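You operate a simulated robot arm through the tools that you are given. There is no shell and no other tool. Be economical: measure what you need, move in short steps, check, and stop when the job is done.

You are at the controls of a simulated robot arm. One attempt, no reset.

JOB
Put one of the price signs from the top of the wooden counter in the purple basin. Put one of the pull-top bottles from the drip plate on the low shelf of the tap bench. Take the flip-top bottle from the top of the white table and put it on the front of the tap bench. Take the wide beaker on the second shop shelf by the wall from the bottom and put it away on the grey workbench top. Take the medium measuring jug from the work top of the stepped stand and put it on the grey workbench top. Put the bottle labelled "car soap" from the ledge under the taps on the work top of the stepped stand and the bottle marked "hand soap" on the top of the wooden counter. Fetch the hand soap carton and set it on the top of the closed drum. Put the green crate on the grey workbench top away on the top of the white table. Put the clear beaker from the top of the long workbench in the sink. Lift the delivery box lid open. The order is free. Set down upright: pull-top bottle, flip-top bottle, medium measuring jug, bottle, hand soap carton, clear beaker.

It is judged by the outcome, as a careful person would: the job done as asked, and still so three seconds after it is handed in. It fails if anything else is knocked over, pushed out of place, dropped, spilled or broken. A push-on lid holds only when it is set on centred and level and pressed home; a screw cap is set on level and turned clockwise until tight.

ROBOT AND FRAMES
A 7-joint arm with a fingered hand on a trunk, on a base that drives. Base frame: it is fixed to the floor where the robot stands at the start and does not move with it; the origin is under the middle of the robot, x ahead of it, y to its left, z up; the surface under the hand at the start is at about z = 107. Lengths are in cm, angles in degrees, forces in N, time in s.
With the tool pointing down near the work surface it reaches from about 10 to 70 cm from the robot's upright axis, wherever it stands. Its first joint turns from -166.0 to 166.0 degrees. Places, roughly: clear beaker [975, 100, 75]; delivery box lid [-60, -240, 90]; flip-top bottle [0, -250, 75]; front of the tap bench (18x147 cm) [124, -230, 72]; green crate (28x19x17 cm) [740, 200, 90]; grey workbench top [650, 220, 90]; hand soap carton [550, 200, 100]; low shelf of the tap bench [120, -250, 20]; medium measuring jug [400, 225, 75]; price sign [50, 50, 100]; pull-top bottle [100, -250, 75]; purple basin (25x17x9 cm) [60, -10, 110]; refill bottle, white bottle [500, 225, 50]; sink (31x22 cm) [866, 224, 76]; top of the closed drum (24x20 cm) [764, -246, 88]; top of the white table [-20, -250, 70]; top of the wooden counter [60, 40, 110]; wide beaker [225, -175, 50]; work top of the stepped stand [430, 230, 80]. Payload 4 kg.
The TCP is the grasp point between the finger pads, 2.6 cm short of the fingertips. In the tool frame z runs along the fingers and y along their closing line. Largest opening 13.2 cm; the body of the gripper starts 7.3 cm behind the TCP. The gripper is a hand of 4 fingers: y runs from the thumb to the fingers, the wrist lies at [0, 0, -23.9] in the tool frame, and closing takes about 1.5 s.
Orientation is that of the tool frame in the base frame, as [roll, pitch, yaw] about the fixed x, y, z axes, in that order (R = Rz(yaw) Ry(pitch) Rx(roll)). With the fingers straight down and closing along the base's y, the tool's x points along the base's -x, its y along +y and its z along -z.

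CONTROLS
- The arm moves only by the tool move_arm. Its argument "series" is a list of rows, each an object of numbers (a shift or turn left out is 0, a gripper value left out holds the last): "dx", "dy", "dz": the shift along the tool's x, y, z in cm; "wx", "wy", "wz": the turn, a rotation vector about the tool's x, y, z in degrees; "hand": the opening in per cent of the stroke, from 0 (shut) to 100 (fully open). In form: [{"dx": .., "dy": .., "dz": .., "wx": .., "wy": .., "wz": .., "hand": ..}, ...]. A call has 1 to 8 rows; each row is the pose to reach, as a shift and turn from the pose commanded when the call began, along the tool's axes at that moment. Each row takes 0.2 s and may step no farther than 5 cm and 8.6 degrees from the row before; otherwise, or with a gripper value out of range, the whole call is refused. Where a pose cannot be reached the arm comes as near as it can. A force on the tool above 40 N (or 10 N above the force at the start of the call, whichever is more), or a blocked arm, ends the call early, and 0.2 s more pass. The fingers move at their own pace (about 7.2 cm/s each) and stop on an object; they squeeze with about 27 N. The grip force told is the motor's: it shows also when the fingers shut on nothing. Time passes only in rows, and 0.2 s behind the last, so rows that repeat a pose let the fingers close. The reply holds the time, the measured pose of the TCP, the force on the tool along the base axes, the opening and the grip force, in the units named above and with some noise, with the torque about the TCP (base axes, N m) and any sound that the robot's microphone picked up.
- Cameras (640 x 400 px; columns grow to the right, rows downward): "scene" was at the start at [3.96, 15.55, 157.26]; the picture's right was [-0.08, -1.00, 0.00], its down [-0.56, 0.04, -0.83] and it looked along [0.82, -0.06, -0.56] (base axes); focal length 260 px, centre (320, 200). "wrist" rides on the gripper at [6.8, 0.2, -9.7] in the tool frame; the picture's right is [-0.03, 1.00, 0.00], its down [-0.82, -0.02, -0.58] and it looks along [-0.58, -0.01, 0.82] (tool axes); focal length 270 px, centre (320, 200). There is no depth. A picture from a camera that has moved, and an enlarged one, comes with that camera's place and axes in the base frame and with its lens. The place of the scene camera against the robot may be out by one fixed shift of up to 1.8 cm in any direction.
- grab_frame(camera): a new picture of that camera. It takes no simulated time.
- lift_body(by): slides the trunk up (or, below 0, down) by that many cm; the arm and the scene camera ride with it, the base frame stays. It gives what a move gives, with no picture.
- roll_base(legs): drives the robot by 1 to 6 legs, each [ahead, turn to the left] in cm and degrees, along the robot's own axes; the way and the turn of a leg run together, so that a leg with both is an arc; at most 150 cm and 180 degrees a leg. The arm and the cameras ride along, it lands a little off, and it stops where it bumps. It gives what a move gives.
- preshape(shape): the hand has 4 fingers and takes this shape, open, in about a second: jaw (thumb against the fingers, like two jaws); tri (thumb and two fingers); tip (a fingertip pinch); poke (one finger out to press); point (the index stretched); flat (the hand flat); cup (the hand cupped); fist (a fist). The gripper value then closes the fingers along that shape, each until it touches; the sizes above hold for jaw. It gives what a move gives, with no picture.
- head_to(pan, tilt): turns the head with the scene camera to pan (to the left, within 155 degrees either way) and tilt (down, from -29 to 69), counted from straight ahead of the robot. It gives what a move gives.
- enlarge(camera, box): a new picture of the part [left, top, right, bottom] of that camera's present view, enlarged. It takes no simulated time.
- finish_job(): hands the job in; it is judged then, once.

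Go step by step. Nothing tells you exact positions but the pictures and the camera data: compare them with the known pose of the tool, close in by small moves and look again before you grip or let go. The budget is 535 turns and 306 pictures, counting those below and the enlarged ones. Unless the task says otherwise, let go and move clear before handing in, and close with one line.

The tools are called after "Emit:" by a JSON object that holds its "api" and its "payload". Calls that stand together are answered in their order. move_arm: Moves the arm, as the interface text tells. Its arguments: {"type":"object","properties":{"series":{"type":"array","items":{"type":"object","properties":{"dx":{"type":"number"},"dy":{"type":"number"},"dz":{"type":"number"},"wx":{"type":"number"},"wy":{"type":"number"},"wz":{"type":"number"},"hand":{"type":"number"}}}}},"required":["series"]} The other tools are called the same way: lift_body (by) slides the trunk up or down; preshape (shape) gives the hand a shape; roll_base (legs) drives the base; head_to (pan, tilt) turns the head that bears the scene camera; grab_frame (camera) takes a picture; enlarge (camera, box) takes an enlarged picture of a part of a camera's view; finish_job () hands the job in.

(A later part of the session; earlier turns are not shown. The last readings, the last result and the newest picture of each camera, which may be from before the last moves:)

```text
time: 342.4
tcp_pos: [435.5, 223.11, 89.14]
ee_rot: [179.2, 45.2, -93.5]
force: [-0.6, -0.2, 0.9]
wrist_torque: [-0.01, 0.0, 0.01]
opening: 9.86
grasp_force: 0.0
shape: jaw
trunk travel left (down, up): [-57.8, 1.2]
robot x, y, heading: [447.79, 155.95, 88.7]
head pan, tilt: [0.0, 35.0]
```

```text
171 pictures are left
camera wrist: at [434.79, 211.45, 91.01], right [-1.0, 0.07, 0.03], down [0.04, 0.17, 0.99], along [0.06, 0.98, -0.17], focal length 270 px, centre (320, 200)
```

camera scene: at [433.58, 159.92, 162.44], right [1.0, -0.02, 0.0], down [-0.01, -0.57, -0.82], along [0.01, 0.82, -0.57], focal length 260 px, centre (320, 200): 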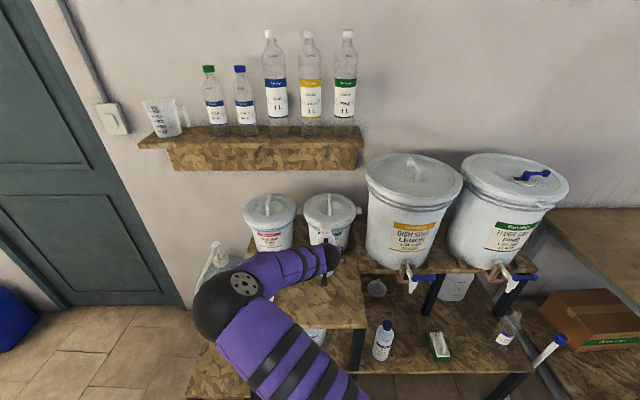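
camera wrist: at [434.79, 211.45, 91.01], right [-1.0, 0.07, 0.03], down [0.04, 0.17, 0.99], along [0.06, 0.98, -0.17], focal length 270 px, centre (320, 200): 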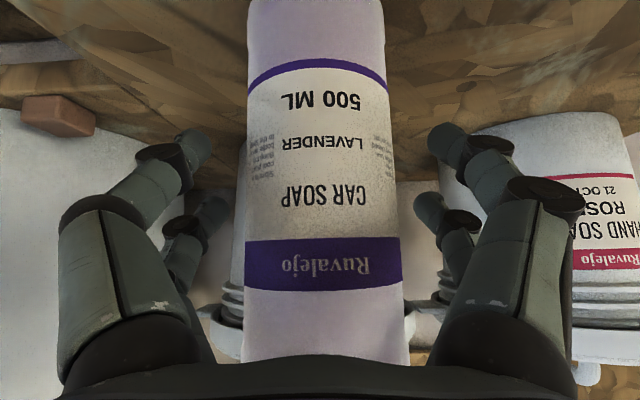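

Emit:
{"api": "move_arm", "payload": {"series": [{"dz": -4}, {"dz": -8}, {"dz": -12}, {"dz": -16}, {"dz": -20}, {"dz": -20}]}}

Emit:
{"api": "roll_base", "payload": {"legs": [[-32, 0]]}}

Emit:
{"api": "grab_frame", "payload": {"camera": "scene"}}

Emit:
{"api": "grab_frame", "payload": {"camera": "wrist"}}

```text
time: 343.8
tcp_pos: [434.86, 208.89, 103.22]
ee_rot: [179.2, 45.1, -93.5]
force: [-0.4, 0.0, -0.5]
wrist_torque: [-0.03, -0.04, 0.0]
opening: 9.88
grasp_force: 0.2
shape: jaw
trunk travel left (down, up): [-57.8, 1.2]
robot x, y, heading: [447.91, 155.87, 89.0]
head pan, tilt: [0.0, 35.0]
```

```text
time: 345.9
tcp_pos: [434.12, 176.53, 103.04]
ee_rot: [179.2, 45.1, -93.5]
force: [0.0, -0.1, -0.4]
wrist_torque: [0.0, 0.01, -0.02]
opening: 9.88
grasp_force: 0.1
shape: jaw
trunk travel left (down, up): [-57.8, 1.2]
robot x, y, heading: [447.22, 123.4, 89.1]
head pan, tilt: [0.0, 35.0]
```

```text
170 pictures are left
camera scene: at [433.04, 127.51, 162.45], right [1.0, -0.02, 0.0], down [-0.01, -0.57, -0.82], along [0.01, 0.82, -0.57], focal length 260 px, centre (320, 200)
```

scene: 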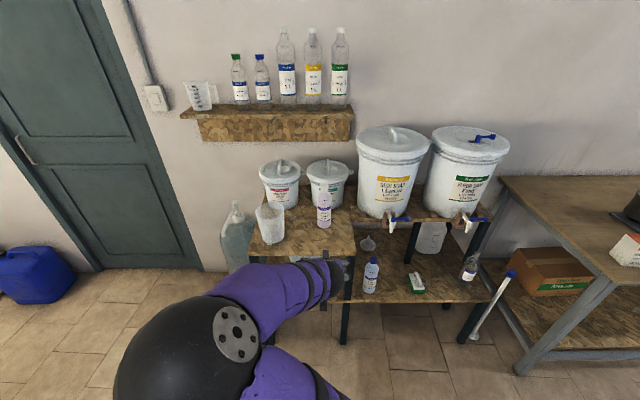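

```text
169 pictures are left
camera wrist: at [433.53, 164.94, 105.15], right [-1.0, 0.07, 0.03], down [0.04, 0.17, 0.99], along [0.06, 0.98, -0.17], focal length 270 px, centre (320, 200)
```

wrist: 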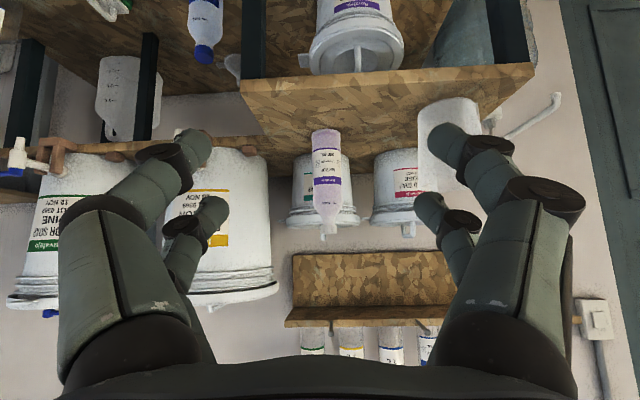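

Car soap stands upright. Now the jug, so I'll take a closer look at it.

Emit:
{"api": "enlarge", "payload": {"camera": "scene", "box": [210, 185, 310, 260]}}

Emit:
{"api": "enlarge", "payload": {"camera": "wrist", "box": [380, 70, 580, 210]}}

```text
5.33 times, centred on (260, 222) of scene
camera zoom: at [433.04, 127.51, 162.45], right [1.0, -0.02, 0.0], down [-0.01, -0.57, -0.82], along [0.01, 0.82, -0.57], focal length 1386 px, centre (640, 80)
```

zoom: 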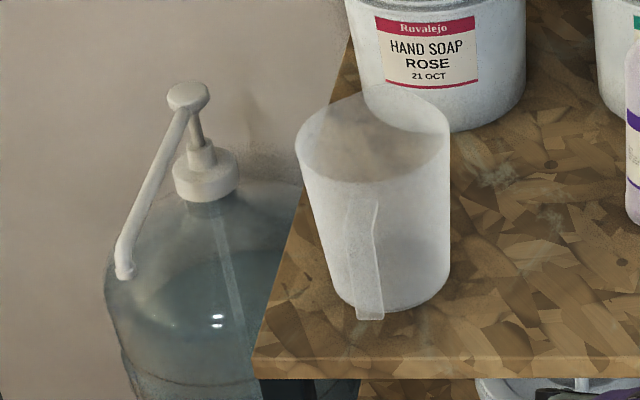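

```text
2.86 times, centred on (480, 140) of wrist
camera zoom: at [433.53, 164.94, 105.15], right [-1.0, 0.07, 0.03], down [0.04, 0.17, 0.99], along [0.06, 0.98, -0.17], focal length 772 px, centre (-137, 371)
```

zoom: 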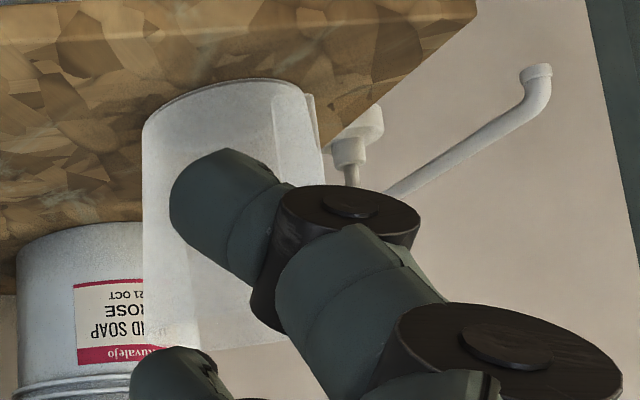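

The jug is upright, with its rim about 12.4 wide at z about 95, its centre at about (417, 217) and its handle toward me. I'll pinch the front-right wall from above. First I'll level the hand, yaw it 45° and reposition.

Emit:
{"api": "move_arm", "payload": {"series": [{"wy": 8.5, "dx": -1, "dz": -1}, {"wy": 17, "dx": -2, "dz": -2}, {"wy": 25.5, "dx": -3, "dz": -3}, {"wy": 34, "dx": -4, "dz": -4}, {"wy": 42.5, "dx": -4, "dz": -4}, {"wy": 45, "dx": -4, "dz": -4}]}}

Emit:
{"api": "move_arm", "payload": {"series": [{"wz": 8, "hand": 45}, {"wz": 16}, {"wz": 24}, {"wz": 32}, {"wz": 40}, {"wz": 45}]}}

Emit:
{"api": "roll_base", "payload": {"legs": [[0, 29], [34, 0], [0, -29]]}}

Emit:
{"api": "grab_frame", "payload": {"camera": "wrist"}}

Emit:
{"api": "grab_frame", "payload": {"camera": "scene"}}

```text
time: 347.3
tcp_pos: [434.32, 176.59, 108.93]
ee_rot: [179.4, -0.1, -92.9]
force: [-0.2, -0.4, 0.0]
wrist_torque: [0.01, -0.01, -0.02]
opening: 9.9
grasp_force: 0.0
shape: jaw
out of reach, approached as far as the arm can: row 1, 2
trunk travel left (down, up): [-57.8, 1.2]
robot x, y, heading: [446.89, 123.65, 89.0]
head pan, tilt: [0.0, 35.0]
```

```text
time: 348.7
tcp_pos: [434.13, 176.57, 108.73]
ee_rot: [179.6, -0.4, -138.2]
force: [0.1, 0.0, 0.2]
wrist_torque: [0.02, 0.0, 0.0]
opening: 5.99
grasp_force: 0.0
shape: jaw
trunk travel left (down, up): [-57.8, 1.2]
robot x, y, heading: [447.34, 123.36, 88.9]
head pan, tilt: [0.0, 35.0]
```

```text
time: 354.1
tcp_pos: [418.37, 206.03, 108.96]
ee_rot: [179.6, -0.3, -137.6]
force: [0.2, -0.1, 0.3]
wrist_torque: [-0.02, 0.01, 0.02]
opening: 6.0
grasp_force: 0.1
shape: jaw
trunk travel left (down, up): [-57.8, 1.2]
robot x, y, heading: [431.08, 153.44, 89.1]
head pan, tilt: [0.0, 35.0]
```

```text
166 pictures are left
camera wrist: at [413.28, 201.54, 118.54], right [-0.65, 0.76, 0.01], down [0.62, 0.53, 0.57], along [0.43, 0.38, -0.82], focal length 270 px, centre (320, 200)
```

wrist: 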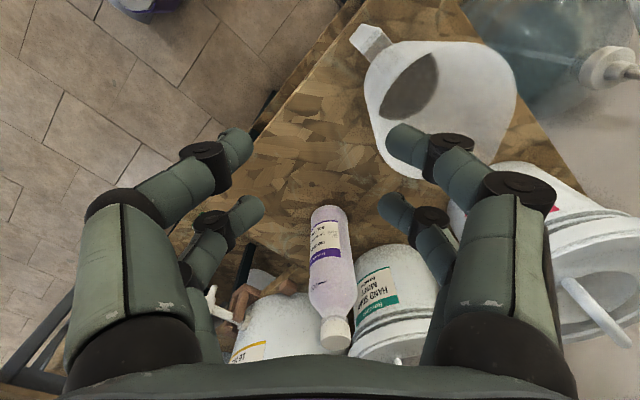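

```text
165 pictures are left
camera scene: at [417.23, 156.99, 162.45], right [1.0, -0.01, 0.0], down [-0.01, -0.57, -0.82], along [0.01, 0.82, -0.57], focal length 260 px, centre (320, 200)
```

scene: 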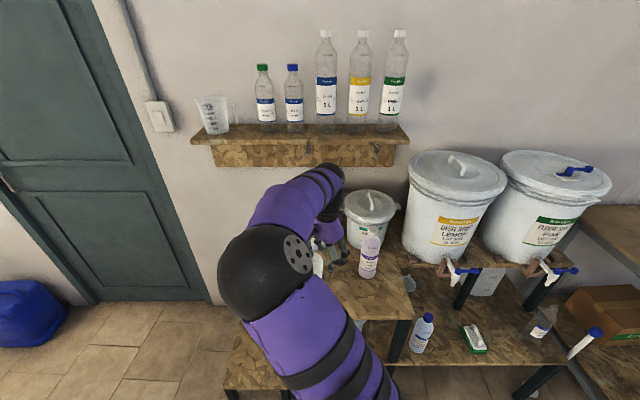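

Jug rim centre is at about (412.5, 214.5) with radius about 6. I'll move over the front-right wall at about (416.6, 210.4) and look.

Emit:
{"api": "move_arm", "payload": {"series": [{"dx": -0.8, "dy": 2.2, "dz": 2}, {"dx": -1.6, "dy": 4.4, "dz": 4}, {"dx": -1.6, "dy": 4.4, "dz": 7}, {"dx": -1.6, "dy": 4.4, "dz": 7}]}}

Emit:
{"api": "grab_frame", "payload": {"camera": "wrist"}}

```text
time: 355.1
tcp_pos: [416.57, 210.48, 101.68]
ee_rot: [179.4, -0.3, -137.7]
force: [-0.4, 1.1, -0.2]
wrist_torque: [0.02, 0.0, -0.01]
opening: 5.96
grasp_force: 0.0
shape: jaw
trunk travel left (down, up): [-57.8, 1.2]
robot x, y, heading: [431.45, 153.3, 89.3]
head pan, tilt: [0.0, 35.0]
```

```text
164 pictures are left
camera wrist: at [411.47, 205.9, 111.45], right [-0.65, 0.76, 0.01], down [0.62, 0.53, 0.57], along [0.43, 0.38, -0.82], focal length 270 px, centre (320, 200)
```

wrist: 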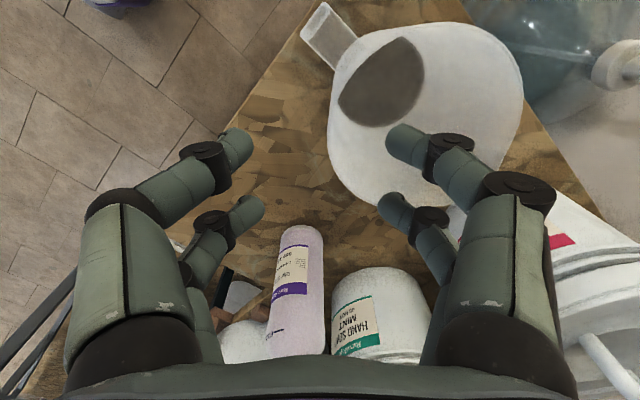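

The rim wall lies 0.5 cm from the closing axis. I'll descend so one finger pair goes inside, then pinch.

Emit:
{"api": "move_arm", "payload": {"series": [{"dy": 0.5, "dz": 3}, {"dy": 0.5, "dz": 6}, {"dy": 0.5, "dz": 9.2}, {"dy": 0.5, "dz": 9.2}]}}

Emit:
{"api": "grab_frame", "payload": {"camera": "wrist"}}

```text
time: 356.1
tcp_pos: [416.07, 210.74, 92.53]
ee_rot: [179.5, -0.3, -137.8]
force: [0.3, 1.3, 0.2]
wrist_torque: [0.0, -0.03, 0.01]
opening: 5.98
grasp_force: 0.1
shape: jaw
trunk travel left (down, up): [-57.8, 1.2]
robot x, y, heading: [431.47, 153.03, 89.2]
head pan, tilt: [0.0, 35.0]
```

```text
163 pictures are left
camera wrist: at [411.01, 206.29, 102.33], right [-0.65, 0.76, 0.01], down [0.62, 0.53, 0.57], along [0.43, 0.38, -0.82], focal length 270 px, centre (320, 200)
```

wrist: 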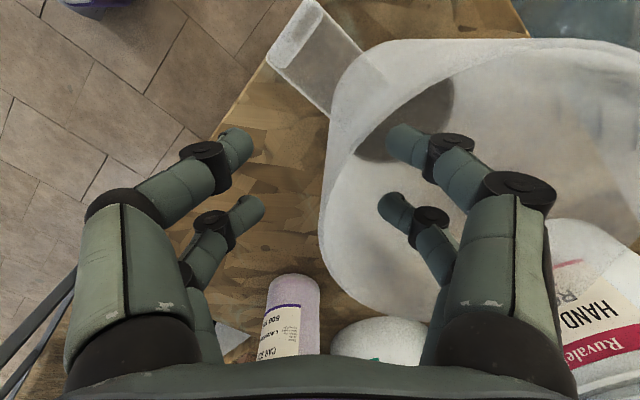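

Emit:
{"api": "move_arm", "payload": {"series": [{"dz": 1.3}, {"dz": 1.3, "hand": 0}, {"dz": 1.3}, {"dz": 1.3}, {"dz": 1.3}, {"dz": 1.3}]}}

Emit:
{"api": "move_arm", "payload": {"series": [{"dz": -3}, {"dz": -6}, {"dz": -9}, {"dz": -9}]}}

Emit:
{"api": "grab_frame", "payload": {"camera": "wrist"}}

```text
time: 357.5
tcp_pos: [416.01, 210.89, 91.34]
ee_rot: [179.7, -0.3, -137.7]
force: [-0.4, 0.1, 0.2]
wrist_torque: [-0.01, 0.02, 0.03]
opening: 0.0
grasp_force: 27.0
shape: jaw
trunk travel left (down, up): [-57.8, 1.2]
robot x, y, heading: [431.69, 153.03, 89.1]
head pan, tilt: [0.0, 35.0]
```

```text
time: 358.5
tcp_pos: [416.1, 210.71, 100.56]
ee_rot: [179.6, -0.3, -137.7]
force: [0.4, -0.2, -1.6]
wrist_torque: [-0.02, 0.0, -0.02]
opening: 0.01
grasp_force: 27.0
shape: jaw
trunk travel left (down, up): [-57.8, 1.2]
robot x, y, heading: [431.27, 153.14, 89.3]
head pan, tilt: [0.0, 35.0]
```

```text
162 pictures are left
camera wrist: at [411.08, 206.19, 110.18], right [-0.65, 0.76, 0.01], down [0.62, 0.53, 0.57], along [0.43, 0.38, -0.82], focal length 270 px, centre (320, 200)
```

wrist: 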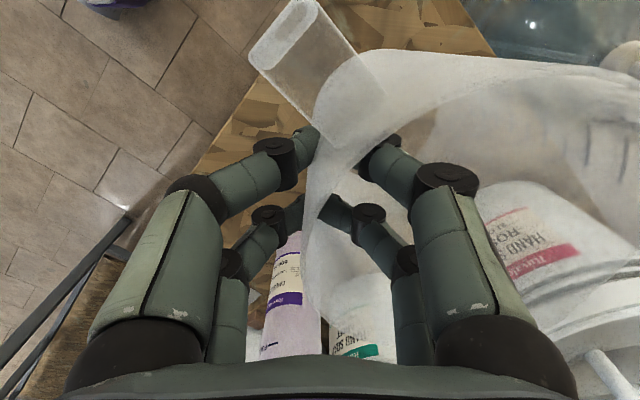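

Emit:
{"api": "enlarge", "payload": {"camera": "scene", "box": [220, 140, 420, 340]}}

```text
2.00 times, centred on (320, 240) of scene
camera zoom: at [417.23, 156.99, 162.45], right [1.0, -0.01, 0.0], down [-0.01, -0.57, -0.82], along [0.01, 0.82, -0.57], focal length 520 px, centre (320, 120)
```

zoom: 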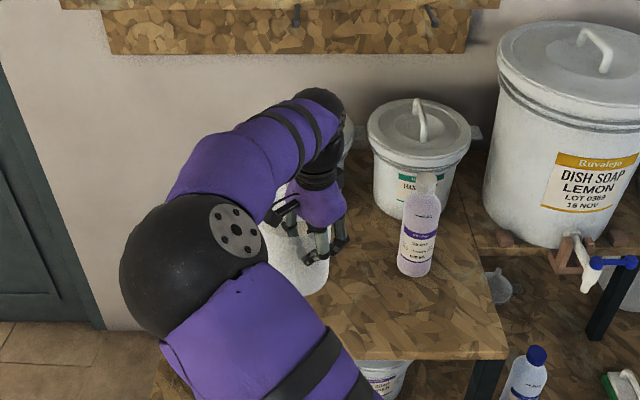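

The jug is lifted. I'll back away and bring it toward the free space on the bench's left end, behind the carton.

Emit:
{"api": "roll_base", "payload": {"legs": [[-42, 0], [0, -89], [142, 0], [0, 90]]}}

Emit:
{"api": "grab_frame", "payload": {"camera": "scene"}}

Emit:
{"api": "grab_frame", "payload": {"camera": "wrist"}}

```text
time: 376.1
tcp_pos: [556.45, 167.38, 100.45]
ee_rot: [179.7, -0.3, -137.6]
force: [0.0, -0.2, -1.3]
wrist_torque: [-0.06, -0.02, 0.01]
opening: 0.0
grasp_force: 27.3
shape: jaw
trunk travel left (down, up): [-57.8, 1.2]
robot x, y, heading: [571.68, 109.59, 89.2]
head pan, tilt: [0.0, 35.0]
```

```text
160 pictures are left
camera scene: at [557.62, 113.68, 162.45], right [1.0, -0.01, 0.0], down [-0.01, -0.57, -0.82], along [0.01, 0.82, -0.57], focal length 260 px, centre (320, 200)
```

scene: 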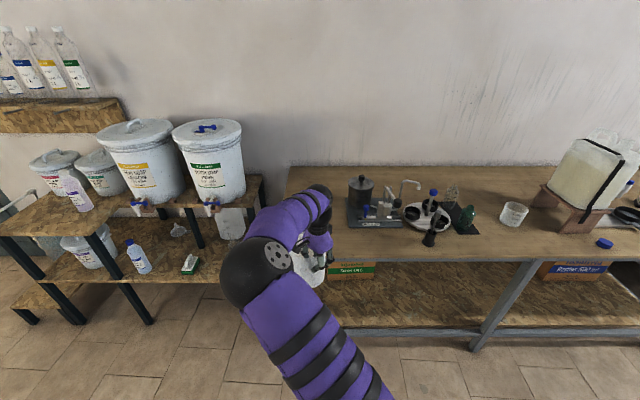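

```text
159 pictures are left
camera wrist: at [551.38, 162.88, 110.15], right [-0.65, 0.76, 0.01], down [0.62, 0.53, 0.57], along [0.43, 0.38, -0.82], focal length 270 px, centre (320, 200)
```

wrist: 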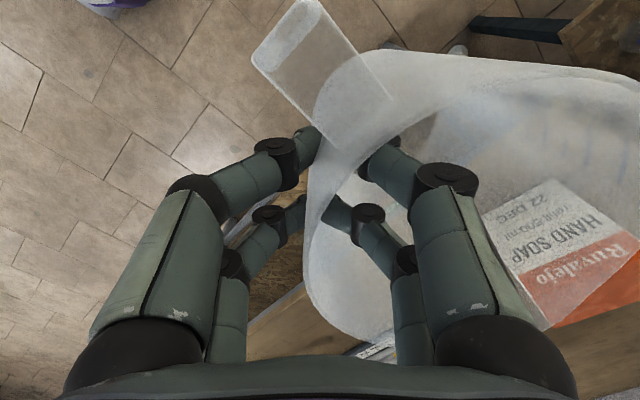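

The carton is in front of the target spot, so I'll raise the jug above it and then go forward over it.

Emit:
{"api": "move_arm", "payload": {"series": [{"dz": -4}, {"dz": -8}, {"dz": -12}, {"dz": -16}, {"dz": -16.5}]}}

Emit:
{"api": "roll_base", "payload": {"legs": [[40, 0]]}}

Emit:
{"api": "grab_frame", "payload": {"camera": "wrist"}}

Emit:
{"api": "grab_frame", "payload": {"camera": "scene"}}

```text
time: 377.3
tcp_pos: [556.44, 167.27, 116.99]
ee_rot: [179.7, -0.4, -137.8]
force: [0.8, -0.3, -1.1]
wrist_torque: [-0.07, -0.01, 0.01]
opening: 0.0
grasp_force: 27.0
shape: jaw
trunk travel left (down, up): [-57.8, 1.2]
robot x, y, heading: [571.82, 109.28, 89.5]
head pan, tilt: [0.0, 35.0]
```

```text
time: 379.8
tcp_pos: [557.22, 207.25, 116.94]
ee_rot: [179.6, -0.3, -137.8]
force: [-0.5, -0.3, -0.4]
wrist_torque: [-0.05, -0.05, 0.01]
opening: 0.03
grasp_force: 26.6
shape: jaw
trunk travel left (down, up): [-57.8, 1.2]
robot x, y, heading: [572.6, 149.81, 89.0]
head pan, tilt: [0.0, 35.0]
```

```text
158 pictures are left
camera wrist: at [552.23, 202.71, 126.61], right [-0.65, 0.76, 0.01], down [0.62, 0.53, 0.57], along [0.43, 0.38, -0.82], focal length 270 px, centre (320, 200)
```

wrist: 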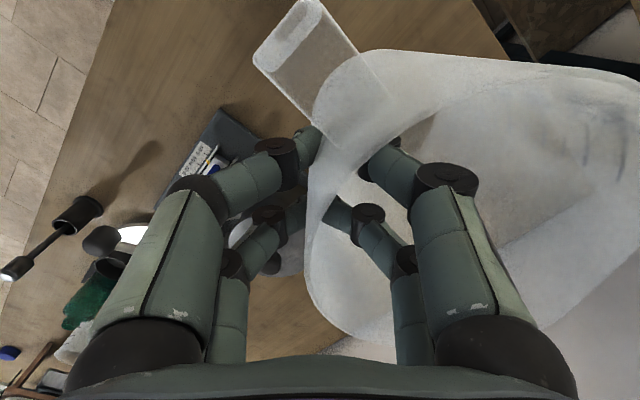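

```text
157 pictures are left
camera scene: at [558.17, 153.53, 162.44], right [1.0, -0.01, 0.0], down [-0.01, -0.57, -0.82], along [0.01, 0.82, -0.57], focal length 260 px, centre (320, 200)
```

scene: 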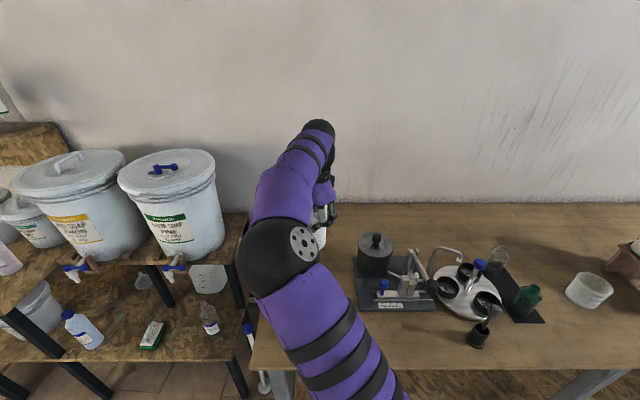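

Emit:
{"api": "move_arm", "payload": {"series": [{"dx": -1.7, "dy": 1.9}, {"dx": -3.4, "dy": 3.7}, {"dx": -3.4, "dy": 3.7, "dz": 4}, {"dx": -3.4, "dy": 3.7, "dz": 8}, {"dx": -3.4, "dy": 3.7, "dz": 12}, {"dx": -3.4, "dy": 3.7, "dz": 15.5}, {"dx": -3.4, "dy": 3.7, "dz": 15.5}]}}

Emit:
{"api": "grab_frame", "payload": {"camera": "wrist"}}

Emit:
{"api": "grab_frame", "payload": {"camera": "scene"}}

```text
time: 381.4
tcp_pos: [557.14, 212.21, 101.57]
ee_rot: [179.7, -0.4, -137.8]
force: [0.0, 0.6, -0.7]
wrist_torque: [-0.02, -0.04, -0.01]
opening: 0.0
grasp_force: 27.0
shape: jaw
trunk travel left (down, up): [-57.8, 1.2]
robot x, y, heading: [572.46, 149.57, 89.2]
head pan, tilt: [0.0, 35.0]
```

```text
156 pictures are left
camera wrist: at [552.13, 207.84, 111.16], right [-0.65, 0.76, 0.01], down [0.62, 0.53, 0.57], along [0.43, 0.38, -0.82], focal length 270 px, centre (320, 200)
```

wrist: 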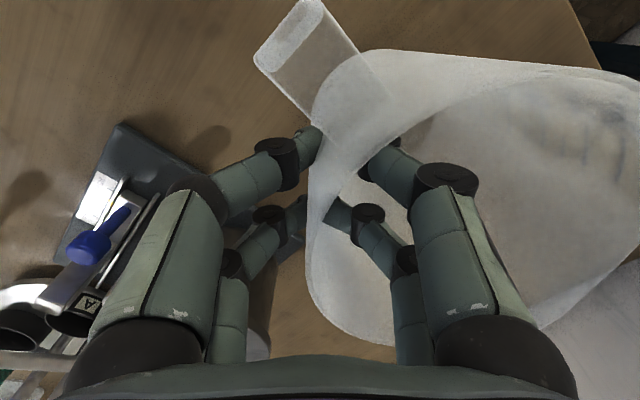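

```text
155 pictures are left
camera scene: at [558.16, 153.49, 162.45], right [1.0, -0.01, 0.0], down [-0.01, -0.57, -0.82], along [0.01, 0.82, -0.57], focal length 260 px, centre (320, 200)
```

scene: 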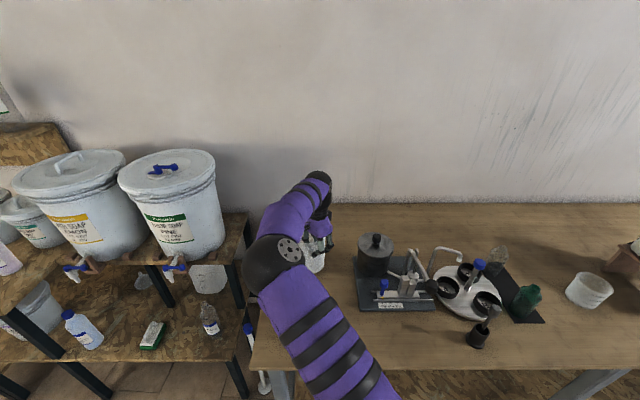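

Emit:
{"api": "move_arm", "payload": {"series": [{"dz": 1.5}, {"dz": 3}, {"dz": 3.5}, {"dz": 4}, {"dz": 4.5}, {"dz": 5}]}}

```text
time: 382.9
tcp_pos: [557.14, 212.48, 97.2]
ee_rot: [178.9, 0.1, -137.9]
force: [0.3, -2.9, 18.0]
wrist_torque: [0.07, 0.2, 0.03]
opening: 0.01
grasp_force: 27.3
shape: jaw
trunk travel left (down, up): [-57.8, 1.2]
robot x, y, heading: [572.59, 149.55, 89.2]
head pan, tilt: [0.0, 35.0]
stopped in row 6: the force on the tool passed its limit at 42 N (the readings are from after the stop); the commanded pose is now the measured one
```

Contact as predicted. I'll release and rise straight up.

Emit:
{"api": "move_arm", "payload": {"series": [{"dz": -0.2}, {"dz": -0.2, "hand": 35}, {"dz": -0.2}, {"dz": -0.2}, {"dz": -0.2}]}}

Emit:
{"api": "move_arm", "payload": {"series": [{"dz": -4}, {"dz": -8}, {"dz": -12}, {"dz": -16}, {"dz": -20}, {"dz": -20}]}}

Emit:
{"api": "roll_base", "payload": {"legs": [[-35, 0]]}}

Emit:
{"api": "grab_frame", "payload": {"camera": "scene"}}

Emit:
{"api": "grab_frame", "payload": {"camera": "wrist"}}

```text
time: 384.1
tcp_pos: [557.01, 212.45, 97.04]
ee_rot: [179.1, -0.1, -137.8]
force: [-0.3, -0.5, -0.7]
wrist_torque: [0.0, -0.04, -0.03]
opening: 4.58
grasp_force: 0.0
shape: jaw
trunk travel left (down, up): [-57.8, 1.2]
robot x, y, heading: [572.67, 149.92, 89.0]
head pan, tilt: [0.0, 35.0]
```

```text
time: 385.5
tcp_pos: [557.45, 212.42, 117.04]
ee_rot: [179.1, -0.1, -137.8]
force: [0.5, -0.3, -0.3]
wrist_torque: [0.01, -0.01, 0.01]
opening: 4.61
grasp_force: 0.1
shape: jaw
trunk travel left (down, up): [-57.8, 1.2]
robot x, y, heading: [572.5, 149.37, 89.2]
head pan, tilt: [0.0, 35.0]
```

```text
time: 387.8
tcp_pos: [556.79, 177.71, 117.13]
ee_rot: [179.1, -0.1, -137.7]
force: [0.2, 0.8, 0.0]
wrist_torque: [-0.02, 0.02, 0.03]
opening: 4.58
grasp_force: 0.0
shape: jaw
trunk travel left (down, up): [-57.8, 1.2]
robot x, y, heading: [571.86, 114.69, 89.4]
head pan, tilt: [0.0, 35.0]
```

```text
154 pictures are left
camera scene: at [557.64, 118.79, 162.45], right [1.0, -0.02, 0.0], down [-0.01, -0.57, -0.82], along [0.01, 0.82, -0.57], focal length 260 px, centre (320, 200)
```

scene: 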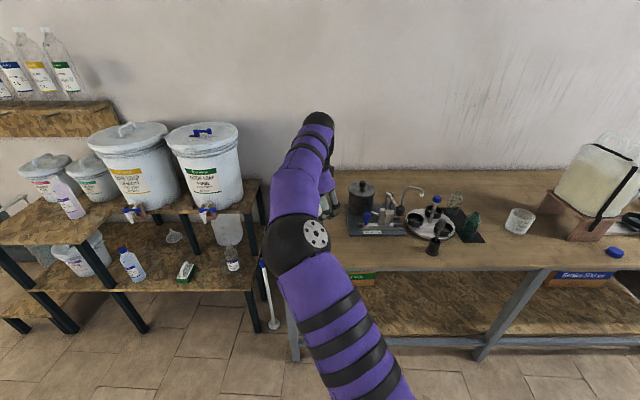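

```text
153 pictures are left
camera wrist: at [551.86, 173.08, 126.72], right [-0.65, 0.76, 0.02], down [0.62, 0.53, 0.58], along [0.43, 0.39, -0.82], focal length 270 px, centre (320, 200)
```

wrist: 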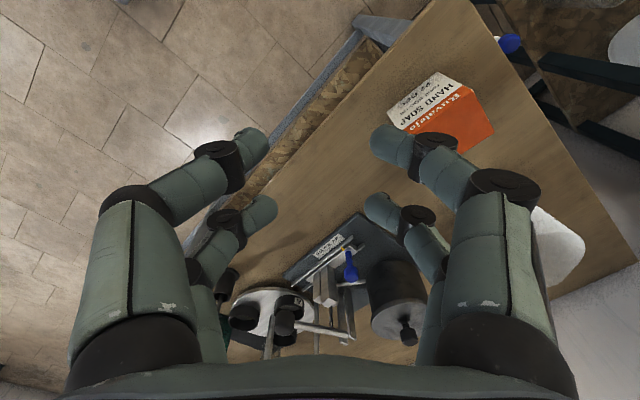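

The jug is placed. The carton is about 7×7×12 at (550, 192). I'll turn the hand back 45° and move above it.

Emit:
{"api": "move_arm", "payload": {"series": [{"wz": -8}, {"wz": -16}, {"wz": -24}, {"wz": -32}, {"wz": -40}, {"wz": -45, "hand": 80}]}}

Emit:
{"api": "move_arm", "payload": {"series": [{"dx": -3, "dy": 1.5}, {"dx": -6.5, "dy": 3.5}, {"dx": -10, "dy": 5.2}, {"dx": -14, "dy": 6.8}, {"dx": -14, "dy": 6.8, "dz": 4}, {"dx": -14, "dy": 6.8, "dz": 8}, {"dx": -14, "dy": 6.8, "dz": 8}]}}

Emit:
{"api": "grab_frame", "payload": {"camera": "wrist"}}

```text
time: 389.2
tcp_pos: [556.84, 177.66, 116.96]
ee_rot: [179.3, 0.6, -92.7]
force: [0.7, 0.4, -0.2]
wrist_torque: [-0.04, -0.02, 0.03]
opening: 10.11
grasp_force: 0.0
shape: jaw
trunk travel left (down, up): [-57.8, 1.2]
robot x, y, heading: [571.99, 114.81, 89.2]
head pan, tilt: [0.0, 35.0]
```

```text
time: 390.8
tcp_pos: [553.17, 186.16, 108.71]
ee_rot: [179.2, 0.5, -92.9]
force: [-0.8, -0.6, 0.7]
wrist_torque: [0.02, -0.01, 0.0]
opening: 10.56
grasp_force: 0.1
shape: jaw
out of reach, approached as far as the arm can: row 2, 3, 4, 5, 6, 7
trunk travel left (down, up): [-57.8, 1.2]
robot x, y, heading: [572.06, 114.57, 89.1]
head pan, tilt: [0.0, 35.0]
```

```text
152 pictures are left
camera wrist: at [552.83, 179.26, 118.38], right [-1.0, 0.07, 0.01], down [0.07, 0.81, 0.59], along [0.03, 0.58, -0.81], focal length 270 px, centre (320, 200)
```

wrist: 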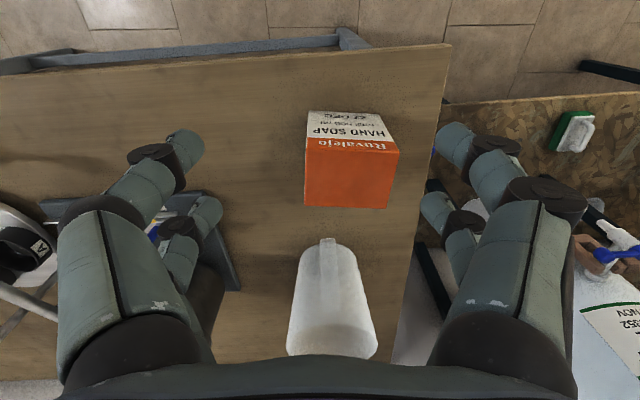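

The carton top centre is at about (550.7, 192.3), rotated about 8°. I'll drive 6 cm closer, align and descend.

Emit:
{"api": "roll_base", "payload": {"legs": [[6, 0]]}}

Emit:
{"api": "move_arm", "payload": {"series": [{"dy": 2, "wz": 4}, {"dy": 2.5, "wz": 8}, {"dy": 2.5, "wz": 8, "dz": 4}, {"dy": 2.5, "wz": 8, "dz": 6}]}}

Emit:
{"api": "grab_frame", "payload": {"camera": "wrist"}}

```text
time: 391.7
tcp_pos: [553.15, 192.19, 108.74]
ee_rot: [179.3, 0.6, -92.8]
force: [0.0, 0.0, -0.4]
wrist_torque: [-0.01, -0.03, 0.02]
opening: 10.52
grasp_force: 0.0
shape: jaw
trunk travel left (down, up): [-57.8, 1.2]
robot x, y, heading: [571.95, 120.36, 89.0]
head pan, tilt: [0.0, 35.0]
```

```text
time: 392.7
tcp_pos: [550.69, 192.62, 102.81]
ee_rot: [179.5, 0.3, -100.9]
force: [0.5, -0.6, -0.8]
wrist_torque: [0.03, -0.02, -0.02]
opening: 10.55
grasp_force: 0.1
shape: jaw
out of reach, approached as far as the arm can: row 1, 2
trunk travel left (down, up): [-57.8, 1.2]
robot x, y, heading: [571.89, 120.63, 89.0]
head pan, tilt: [0.0, 35.0]
```

```text
151 pictures are left
camera wrist: at [549.28, 185.76, 112.39], right [-0.98, 0.21, 0.01], down [0.18, 0.79, 0.58], along [0.11, 0.57, -0.81], focal length 270 px, centre (320, 200)
```

wrist: 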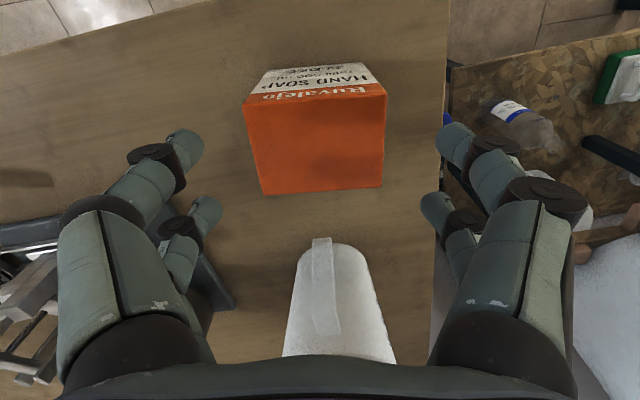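

Emit:
{"api": "move_arm", "payload": {"series": [{"wz": -4, "hand": 95}, {"wz": -4, "dz": 4}, {"wz": -4, "dz": 8}, {"wz": -4, "dz": 10.5}, {"wz": -4, "dz": 10.5}]}}

Emit:
{"api": "grab_frame", "payload": {"camera": "wrist"}}

```text
time: 393.9
tcp_pos: [550.37, 192.61, 92.51]
ee_rot: [179.4, 0.9, -96.4]
force: [4.9, -1.6, 4.5]
wrist_torque: [0.08, 0.33, -0.1]
opening: 12.6
grasp_force: 0.0
shape: jaw
out of reach, approached as far as the arm can: row 2, 3, 4
trunk travel left (down, up): [-57.8, 1.2]
robot x, y, heading: [572.1, 120.58, 89.3]
head pan, tilt: [0.0, 35.0]
```

```text
150 pictures are left
camera wrist: at [549.66, 185.73, 101.98], right [-0.99, 0.14, 0.01], down [0.12, 0.8, 0.59], along [0.07, 0.59, -0.81], focal length 270 px, centre (320, 200)
```

wrist: 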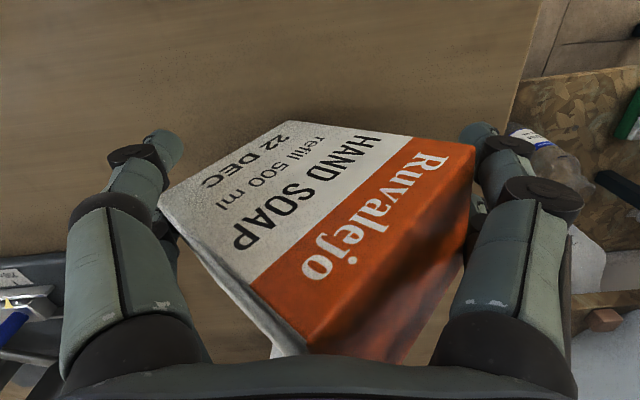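

The carton has been disturbed; it looks tilted. I'll check from the scene camera before doing anything.

Emit:
{"api": "head_to", "payload": {"pan": 5, "tilt": 45}}

Emit:
{"api": "grab_frame", "payload": {"camera": "scene"}}

Emit:
{"api": "grab_frame", "payload": {"camera": "wrist"}}

```text
time: 394.7
tcp_pos: [550.27, 192.58, 92.54]
ee_rot: [179.2, 0.9, -96.4]
force: [0.5, 1.0, -0.1]
wrist_torque: [0.01, -0.12, 0.05]
opening: 12.62
grasp_force: 0.1
shape: jaw
trunk travel left (down, up): [-57.8, 1.2]
robot x, y, heading: [571.52, 120.58, 89.1]
head pan, tilt: [5.0, 45.0]
```

```text
149 pictures are left
camera scene: at [557.03, 123.9, 160.97], right [1.0, 0.07, 0.0], down [0.05, -0.7, -0.71], along [-0.05, 0.71, -0.71], focal length 260 px, centre (320, 200)
```

scene: 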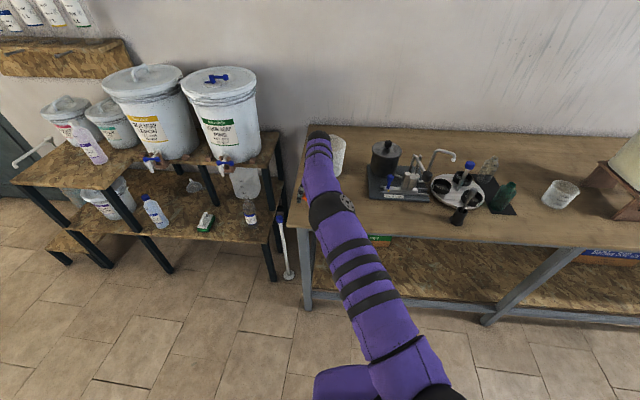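

```text
148 pictures are left
camera wrist: at [549.45, 185.61, 102.03], right [-0.99, 0.13, 0.01], down [0.12, 0.8, 0.59], along [0.07, 0.59, -0.81], focal length 270 px, centre (320, 200)
```

wrist: 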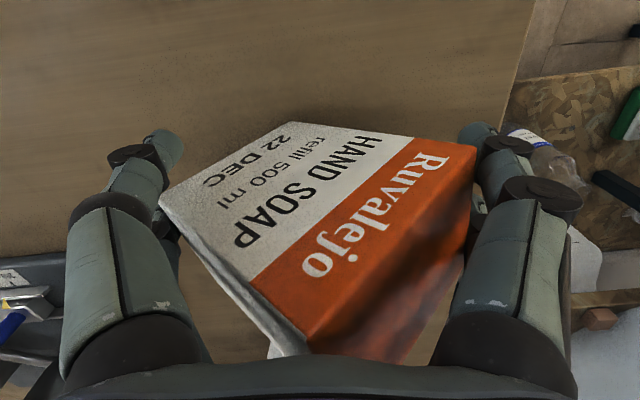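

The carton is leaning backward and yawed between the fingers. Rotating the hand about -30° should line the fingers up with its side faces, and turning that way frees the corners.

Emit:
{"api": "move_arm", "payload": {"series": [{"wz": -6}, {"wz": -12}, {"wz": -18}, {"wz": -24}, {"wz": -30}]}}

Emit:
{"api": "grab_frame", "payload": {"camera": "wrist"}}

```text
time: 395.9
tcp_pos: [550.51, 192.23, 92.28]
ee_rot: [179.7, 0.8, -66.7]
force: [2.0, -1.0, 3.3]
wrist_torque: [0.12, -0.08, -0.14]
opening: 12.59
grasp_force: 0.0
shape: jaw
trunk travel left (down, up): [-57.8, 1.2]
robot x, y, heading: [571.87, 120.42, 89.0]
head pan, tilt: [5.0, 45.0]
```

```text
147 pictures are left
camera wrist: at [553.21, 185.94, 101.89], right [-0.93, -0.37, 0.01], down [-0.3, 0.75, 0.59], along [-0.22, 0.55, -0.81], focal length 270 px, centre (320, 200)
```

wrist: 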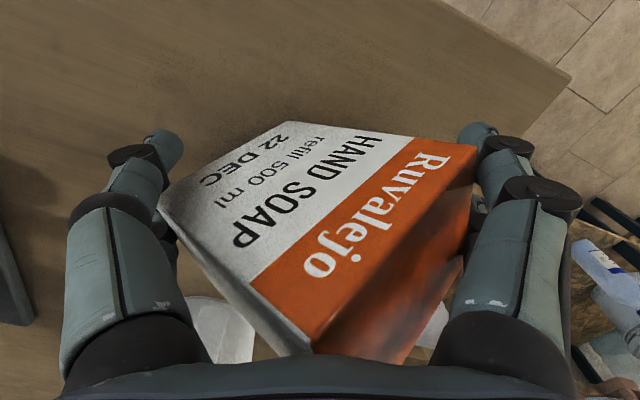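

It turns with the hand, so it is wedged between the fingers. I'll open fully and see whether it frees, then look.

Emit:
{"api": "move_arm", "payload": {"series": [{"hand": 100}, {"hand": 100}, {"dz": -1.5}, {"dz": -1.5}]}}

Emit:
{"api": "grab_frame", "payload": {"camera": "wrist"}}

Emit:
{"api": "enlarge", "payload": {"camera": "scene", "box": [270, 110, 400, 220]}}

```text
time: 396.9
tcp_pos: [550.41, 192.35, 93.81]
ee_rot: [179.6, 0.7, -66.7]
force: [-0.1, -0.5, -0.9]
wrist_torque: [-0.04, -0.04, 0.02]
opening: 13.18
grasp_force: 0.0
shape: jaw
trunk travel left (down, up): [-57.8, 1.2]
robot x, y, heading: [571.64, 120.72, 89.5]
head pan, tilt: [5.0, 45.0]
```

```text
146 pictures are left
camera wrist: at [553.19, 185.91, 103.33], right [-0.93, -0.37, 0.01], down [-0.3, 0.75, 0.59], along [-0.22, 0.54, -0.81], focal length 270 px, centre (320, 200)
```

wrist: 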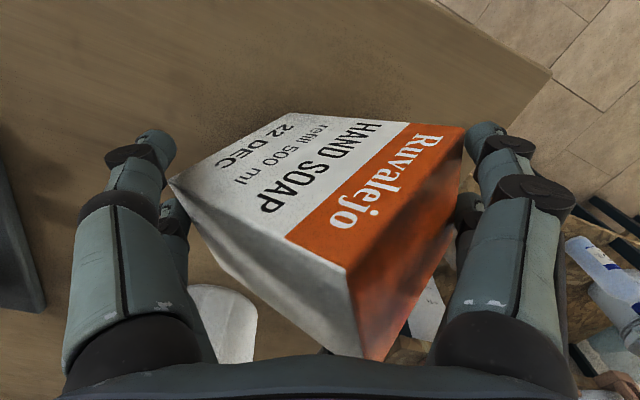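

```text
3.64 times, centred on (335, 165) of scene
camera zoom: at [557.02, 124.08, 160.96], right [1.0, 0.07, 0.0], down [0.05, -0.71, -0.71], along [-0.05, 0.71, -0.71], focal length 945 px, centre (266, 327)
```

zoom: 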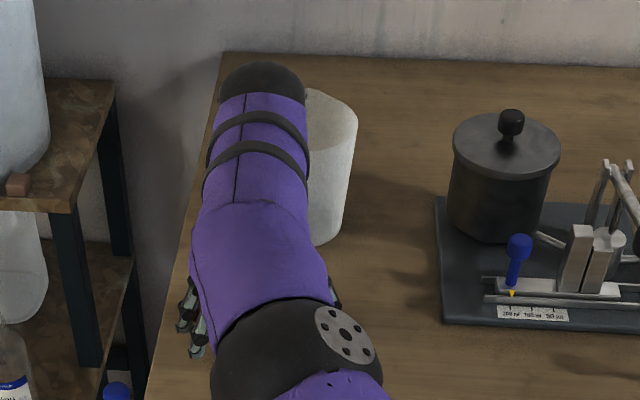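

The jug is undisturbed. The carton leans toward -x and would settle only a couple of centimetres onto its back, so I'll raise the hand gently clear and look.

Emit:
{"api": "move_arm", "payload": {"series": [{"dz": -0.8}, {"dz": -1.6}, {"dz": -2.4}, {"dz": -3.2}, {"dz": -4.5}, {"dz": -6}, {"dz": -8}, {"dz": -8}]}}

Emit:
{"api": "grab_frame", "payload": {"camera": "wrist"}}

```text
time: 398.7
tcp_pos: [550.6, 192.46, 101.93]
ee_rot: [179.6, 0.7, -66.8]
force: [0.2, -1.0, 0.7]
wrist_torque: [-0.03, -0.01, 0.0]
opening: 13.2
grasp_force: 0.0
shape: jaw
trunk travel left (down, up): [-57.8, 1.2]
robot x, y, heading: [572.12, 120.92, 89.2]
head pan, tilt: [5.0, 45.0]
```

```text
144 pictures are left
camera wrist: at [553.32, 185.94, 111.37], right [-0.93, -0.37, 0.01], down [-0.3, 0.75, 0.59], along [-0.22, 0.55, -0.81], focal length 270 px, centre (320, 200)
```

wrist: 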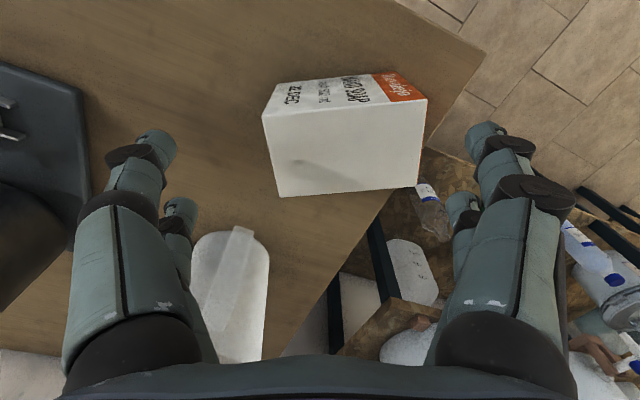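

The carton has settled on its side, top pointing -x, centred at about (548.5, 193), with length 11.5, depth 6.4 and height 8.5. I'll turn the hand to grip across its depth. Once it is lifted, a 90° hand turn will set it upright.

Emit:
{"api": "move_arm", "payload": {"series": [{"wz": 8.5, "hand": 72}, {"wz": 17}, {"wz": 25.5}, {"wz": 34}, {"wz": 42.5}, {"wz": 51}, {"wz": 59.5}, {"wz": 68}]}}

Emit:
{"api": "move_arm", "payload": {"series": [{"wz": 8}, {"wz": 16}, {"wz": 19.5}, {"wz": 19.5}]}}

Emit:
{"api": "grab_frame", "payload": {"camera": "wrist"}}

```text
time: 400.5
tcp_pos: [550.49, 192.36, 101.75]
ee_rot: [179.1, 0.0, -134.9]
force: [0.0, 0.4, 0.1]
wrist_torque: [0.0, 0.01, 0.0]
opening: 9.55
grasp_force: 0.1
shape: jaw
trunk travel left (down, up): [-57.8, 1.2]
robot x, y, heading: [572.08, 121.1, 89.2]
head pan, tilt: [5.0, 45.0]
```

```text
time: 401.5
tcp_pos: [550.52, 192.34, 101.88]
ee_rot: [179.2, -0.3, -154.4]
force: [-0.6, -0.4, 0.4]
wrist_torque: [0.01, -0.02, -0.01]
opening: 9.56
grasp_force: 0.1
shape: jaw
trunk travel left (down, up): [-57.8, 1.2]
robot x, y, heading: [571.38, 120.77, 89.0]
head pan, tilt: [5.0, 45.0]
```

```text
143 pictures are left
camera wrist: at [544.51, 189.4, 111.51], right [-0.41, 0.91, 0.01], down [0.75, 0.33, 0.57], along [0.52, 0.25, -0.82], focal length 270 px, centre (320, 200)
```

wrist: 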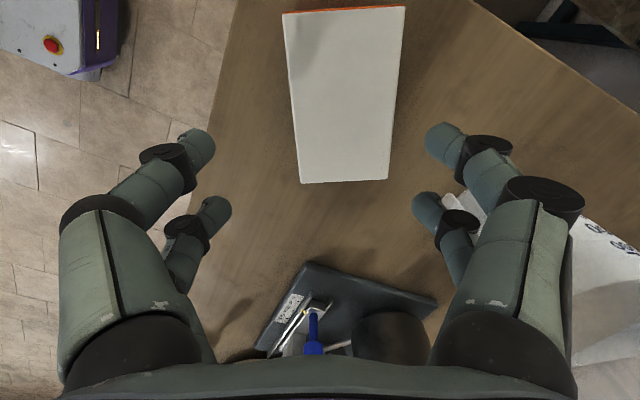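

Aligned. I'll shift to the carton's centre, descend and grip.

Emit:
{"api": "move_arm", "payload": {"series": [{"dx": 1.25, "dy": 1.6}, {"dx": 1.25, "dy": 1.6, "dz": 4}, {"dx": 1.25, "dy": 1.6, "dz": 8}, {"dx": 1.25, "dy": 1.6, "dz": 10}]}}

Emit:
{"api": "grab_frame", "payload": {"camera": "wrist"}}

```text
time: 402.5
tcp_pos: [548.68, 193.27, 91.8]
ee_rot: [179.3, -0.3, -154.2]
force: [-0.7, -0.5, 0.4]
wrist_torque: [0.0, -0.02, 0.01]
opening: 9.55
grasp_force: 0.0
shape: jaw
out of reach, approached as far as the arm can: row 1
trunk travel left (down, up): [-57.8, 1.2]
robot x, y, heading: [571.96, 120.78, 89.3]
head pan, tilt: [5.0, 45.0]
```

```text
142 pictures are left
camera wrist: at [542.59, 190.41, 101.47], right [-0.41, 0.91, 0.01], down [0.75, 0.33, 0.57], along [0.52, 0.25, -0.82], focal length 270 px, centre (320, 200)
```

wrist: 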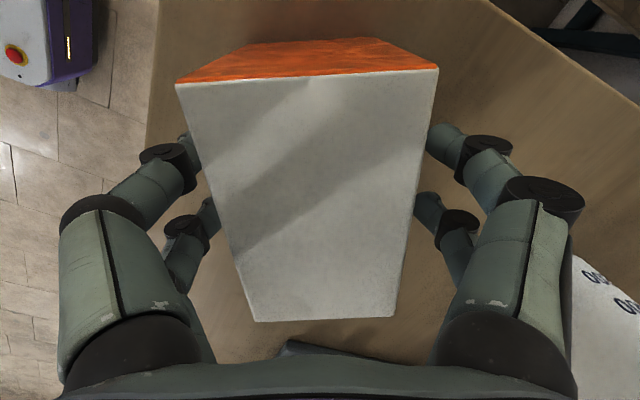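

Emit:
{"api": "move_arm", "payload": {"series": [{"dx": 0.4, "dz": 1.5}, {"dx": 0.4, "dz": 1.5, "hand": 0}, {"dx": 0.4, "dz": 1.5}, {"dx": 0.4, "dz": 1.5}, {"dx": 0.4, "dz": 1.5}, {"dx": 0.4, "dz": 1.5}]}}

Emit:
{"api": "move_arm", "payload": {"series": [{"dz": -3}, {"dz": -6}, {"dz": -10}, {"dz": -13}]}}

Emit:
{"api": "grab_frame", "payload": {"camera": "wrist"}}

```text
time: 403.9
tcp_pos: [548.24, 193.19, 90.27]
ee_rot: [179.2, -0.3, -154.2]
force: [0.8, 0.2, -0.5]
wrist_torque: [-0.02, -0.06, -0.03]
opening: 5.93
grasp_force: 26.7
shape: jaw
trunk travel left (down, up): [-57.8, 1.2]
robot x, y, heading: [571.87, 120.85, 89.2]
head pan, tilt: [5.0, 45.0]
```

```text
time: 404.9
tcp_pos: [548.26, 191.96, 103.34]
ee_rot: [179.2, -0.3, -154.2]
force: [-0.3, 0.0, -5.1]
wrist_torque: [0.04, -0.02, -0.06]
opening: 5.93
grasp_force: 27.3
shape: jaw
out of reach, approached as far as the arm can: row 3, 4
trunk travel left (down, up): [-57.8, 1.2]
robot x, y, heading: [571.69, 120.66, 89.2]
head pan, tilt: [5.0, 45.0]
```

```text
141 pictures are left
camera wrist: at [542.28, 189.04, 112.94], right [-0.41, 0.91, 0.01], down [0.75, 0.33, 0.57], along [0.52, 0.25, -0.82], focal length 270 px, centre (320, 200)
```

wrist: 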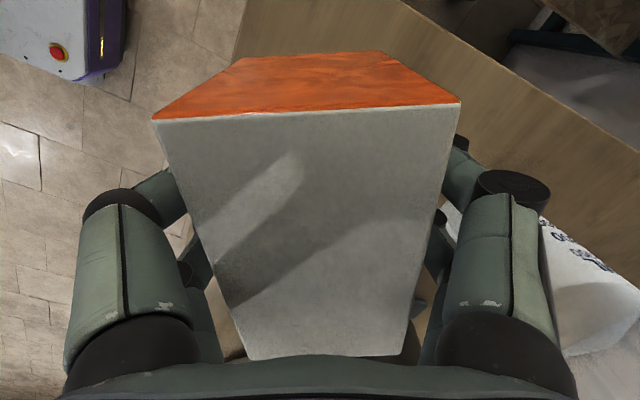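

The carton is held firmly. I'll back away and look toward the drum area (764, -246).

Emit:
{"api": "roll_base", "payload": {"legs": [[-30, 0], [0, -120]]}}

Emit:
{"api": "head_to", "payload": {"pan": 0, "tilt": 20}}

Emit:
{"api": "grab_frame", "payload": {"camera": "scene"}}

Emit:
{"api": "head_to", "payload": {"pan": -50, "tilt": 20}}

Emit:
{"api": "grab_frame", "payload": {"camera": "scene"}}

```text
time: 412.5
tcp_pos: [644.73, 74.85, 103.07]
ee_rot: [179.2, -0.3, 85.2]
force: [0.3, 0.1, -4.8]
wrist_torque: [0.01, -0.02, -0.03]
opening: 5.83
grasp_force: 26.6
shape: jaw
trunk travel left (down, up): [-57.8, 1.2]
robot x, y, heading: [571.71, 90.96, -31.3]
head pan, tilt: [5.0, 45.0]
```

```text
time: 413.4
tcp_pos: [644.68, 74.87, 103.17]
ee_rot: [179.2, -0.3, 85.2]
force: [-0.1, -1.0, -5.6]
wrist_torque: [-0.03, -0.03, -0.01]
opening: 5.84
grasp_force: 27.4
shape: jaw
trunk travel left (down, up): [-57.8, 1.2]
robot x, y, heading: [571.44, 91.01, -31.7]
head pan, tilt: [0.0, 20.0]
```

```text
140 pictures are left
camera scene: at [583.42, 103.21, 164.82], right [-0.52, -0.85, 0.0], down [-0.29, 0.18, -0.94], along [0.8, -0.49, -0.34], focal length 260 px, centre (320, 200)
```

scene: 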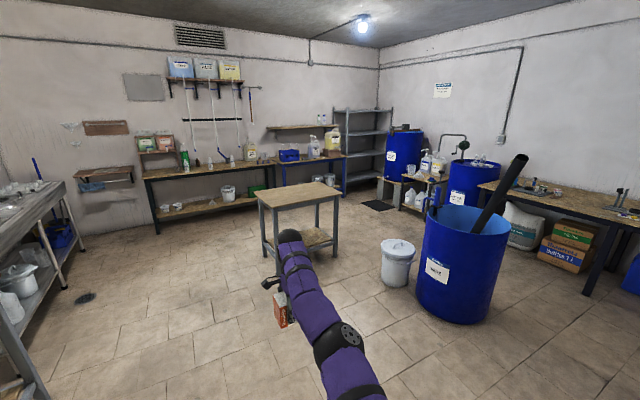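

```text
time: 414.5
tcp_pos: [644.59, 74.9, 103.11]
ee_rot: [179.3, -0.3, 85.2]
force: [0.2, 0.4, -6.2]
wrist_torque: [-0.04, 0.0, -0.01]
opening: 5.83
grasp_force: 26.7
shape: jaw
trunk travel left (down, up): [-57.8, 1.2]
robot x, y, heading: [571.47, 91.23, -31.3]
head pan, tilt: [-50.0, 20.0]
```

```text
139 pictures are left
camera scene: at [576.87, 98.85, 164.83], right [-0.99, -0.15, 0.0], down [-0.05, 0.34, -0.94], along [0.14, -0.93, -0.34], focal length 260 px, centre (320, 200)
```

scene: 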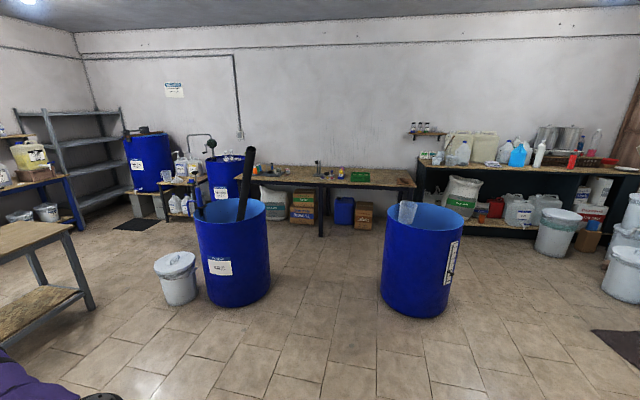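

Emit:
{"api": "enlarge", "payload": {"camera": "scene", "box": [100, 110, 300, 235]}}

```text
3.20 times, centred on (200, 172) of scene
camera zoom: at [576.87, 98.85, 164.83], right [-0.99, -0.15, 0.0], down [-0.05, 0.34, -0.94], along [0.14, -0.93, -0.34], focal length 832 px, centre (704, 288)
```

zoom: 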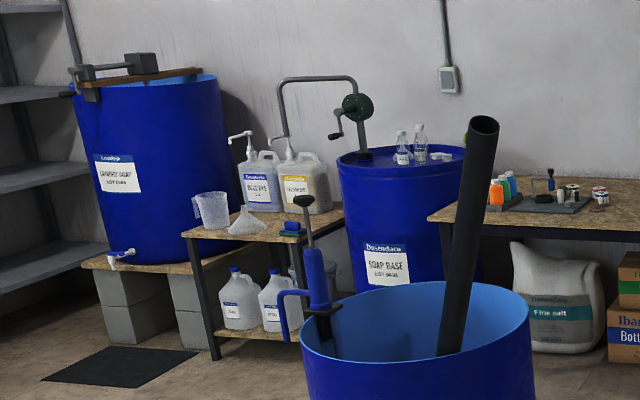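

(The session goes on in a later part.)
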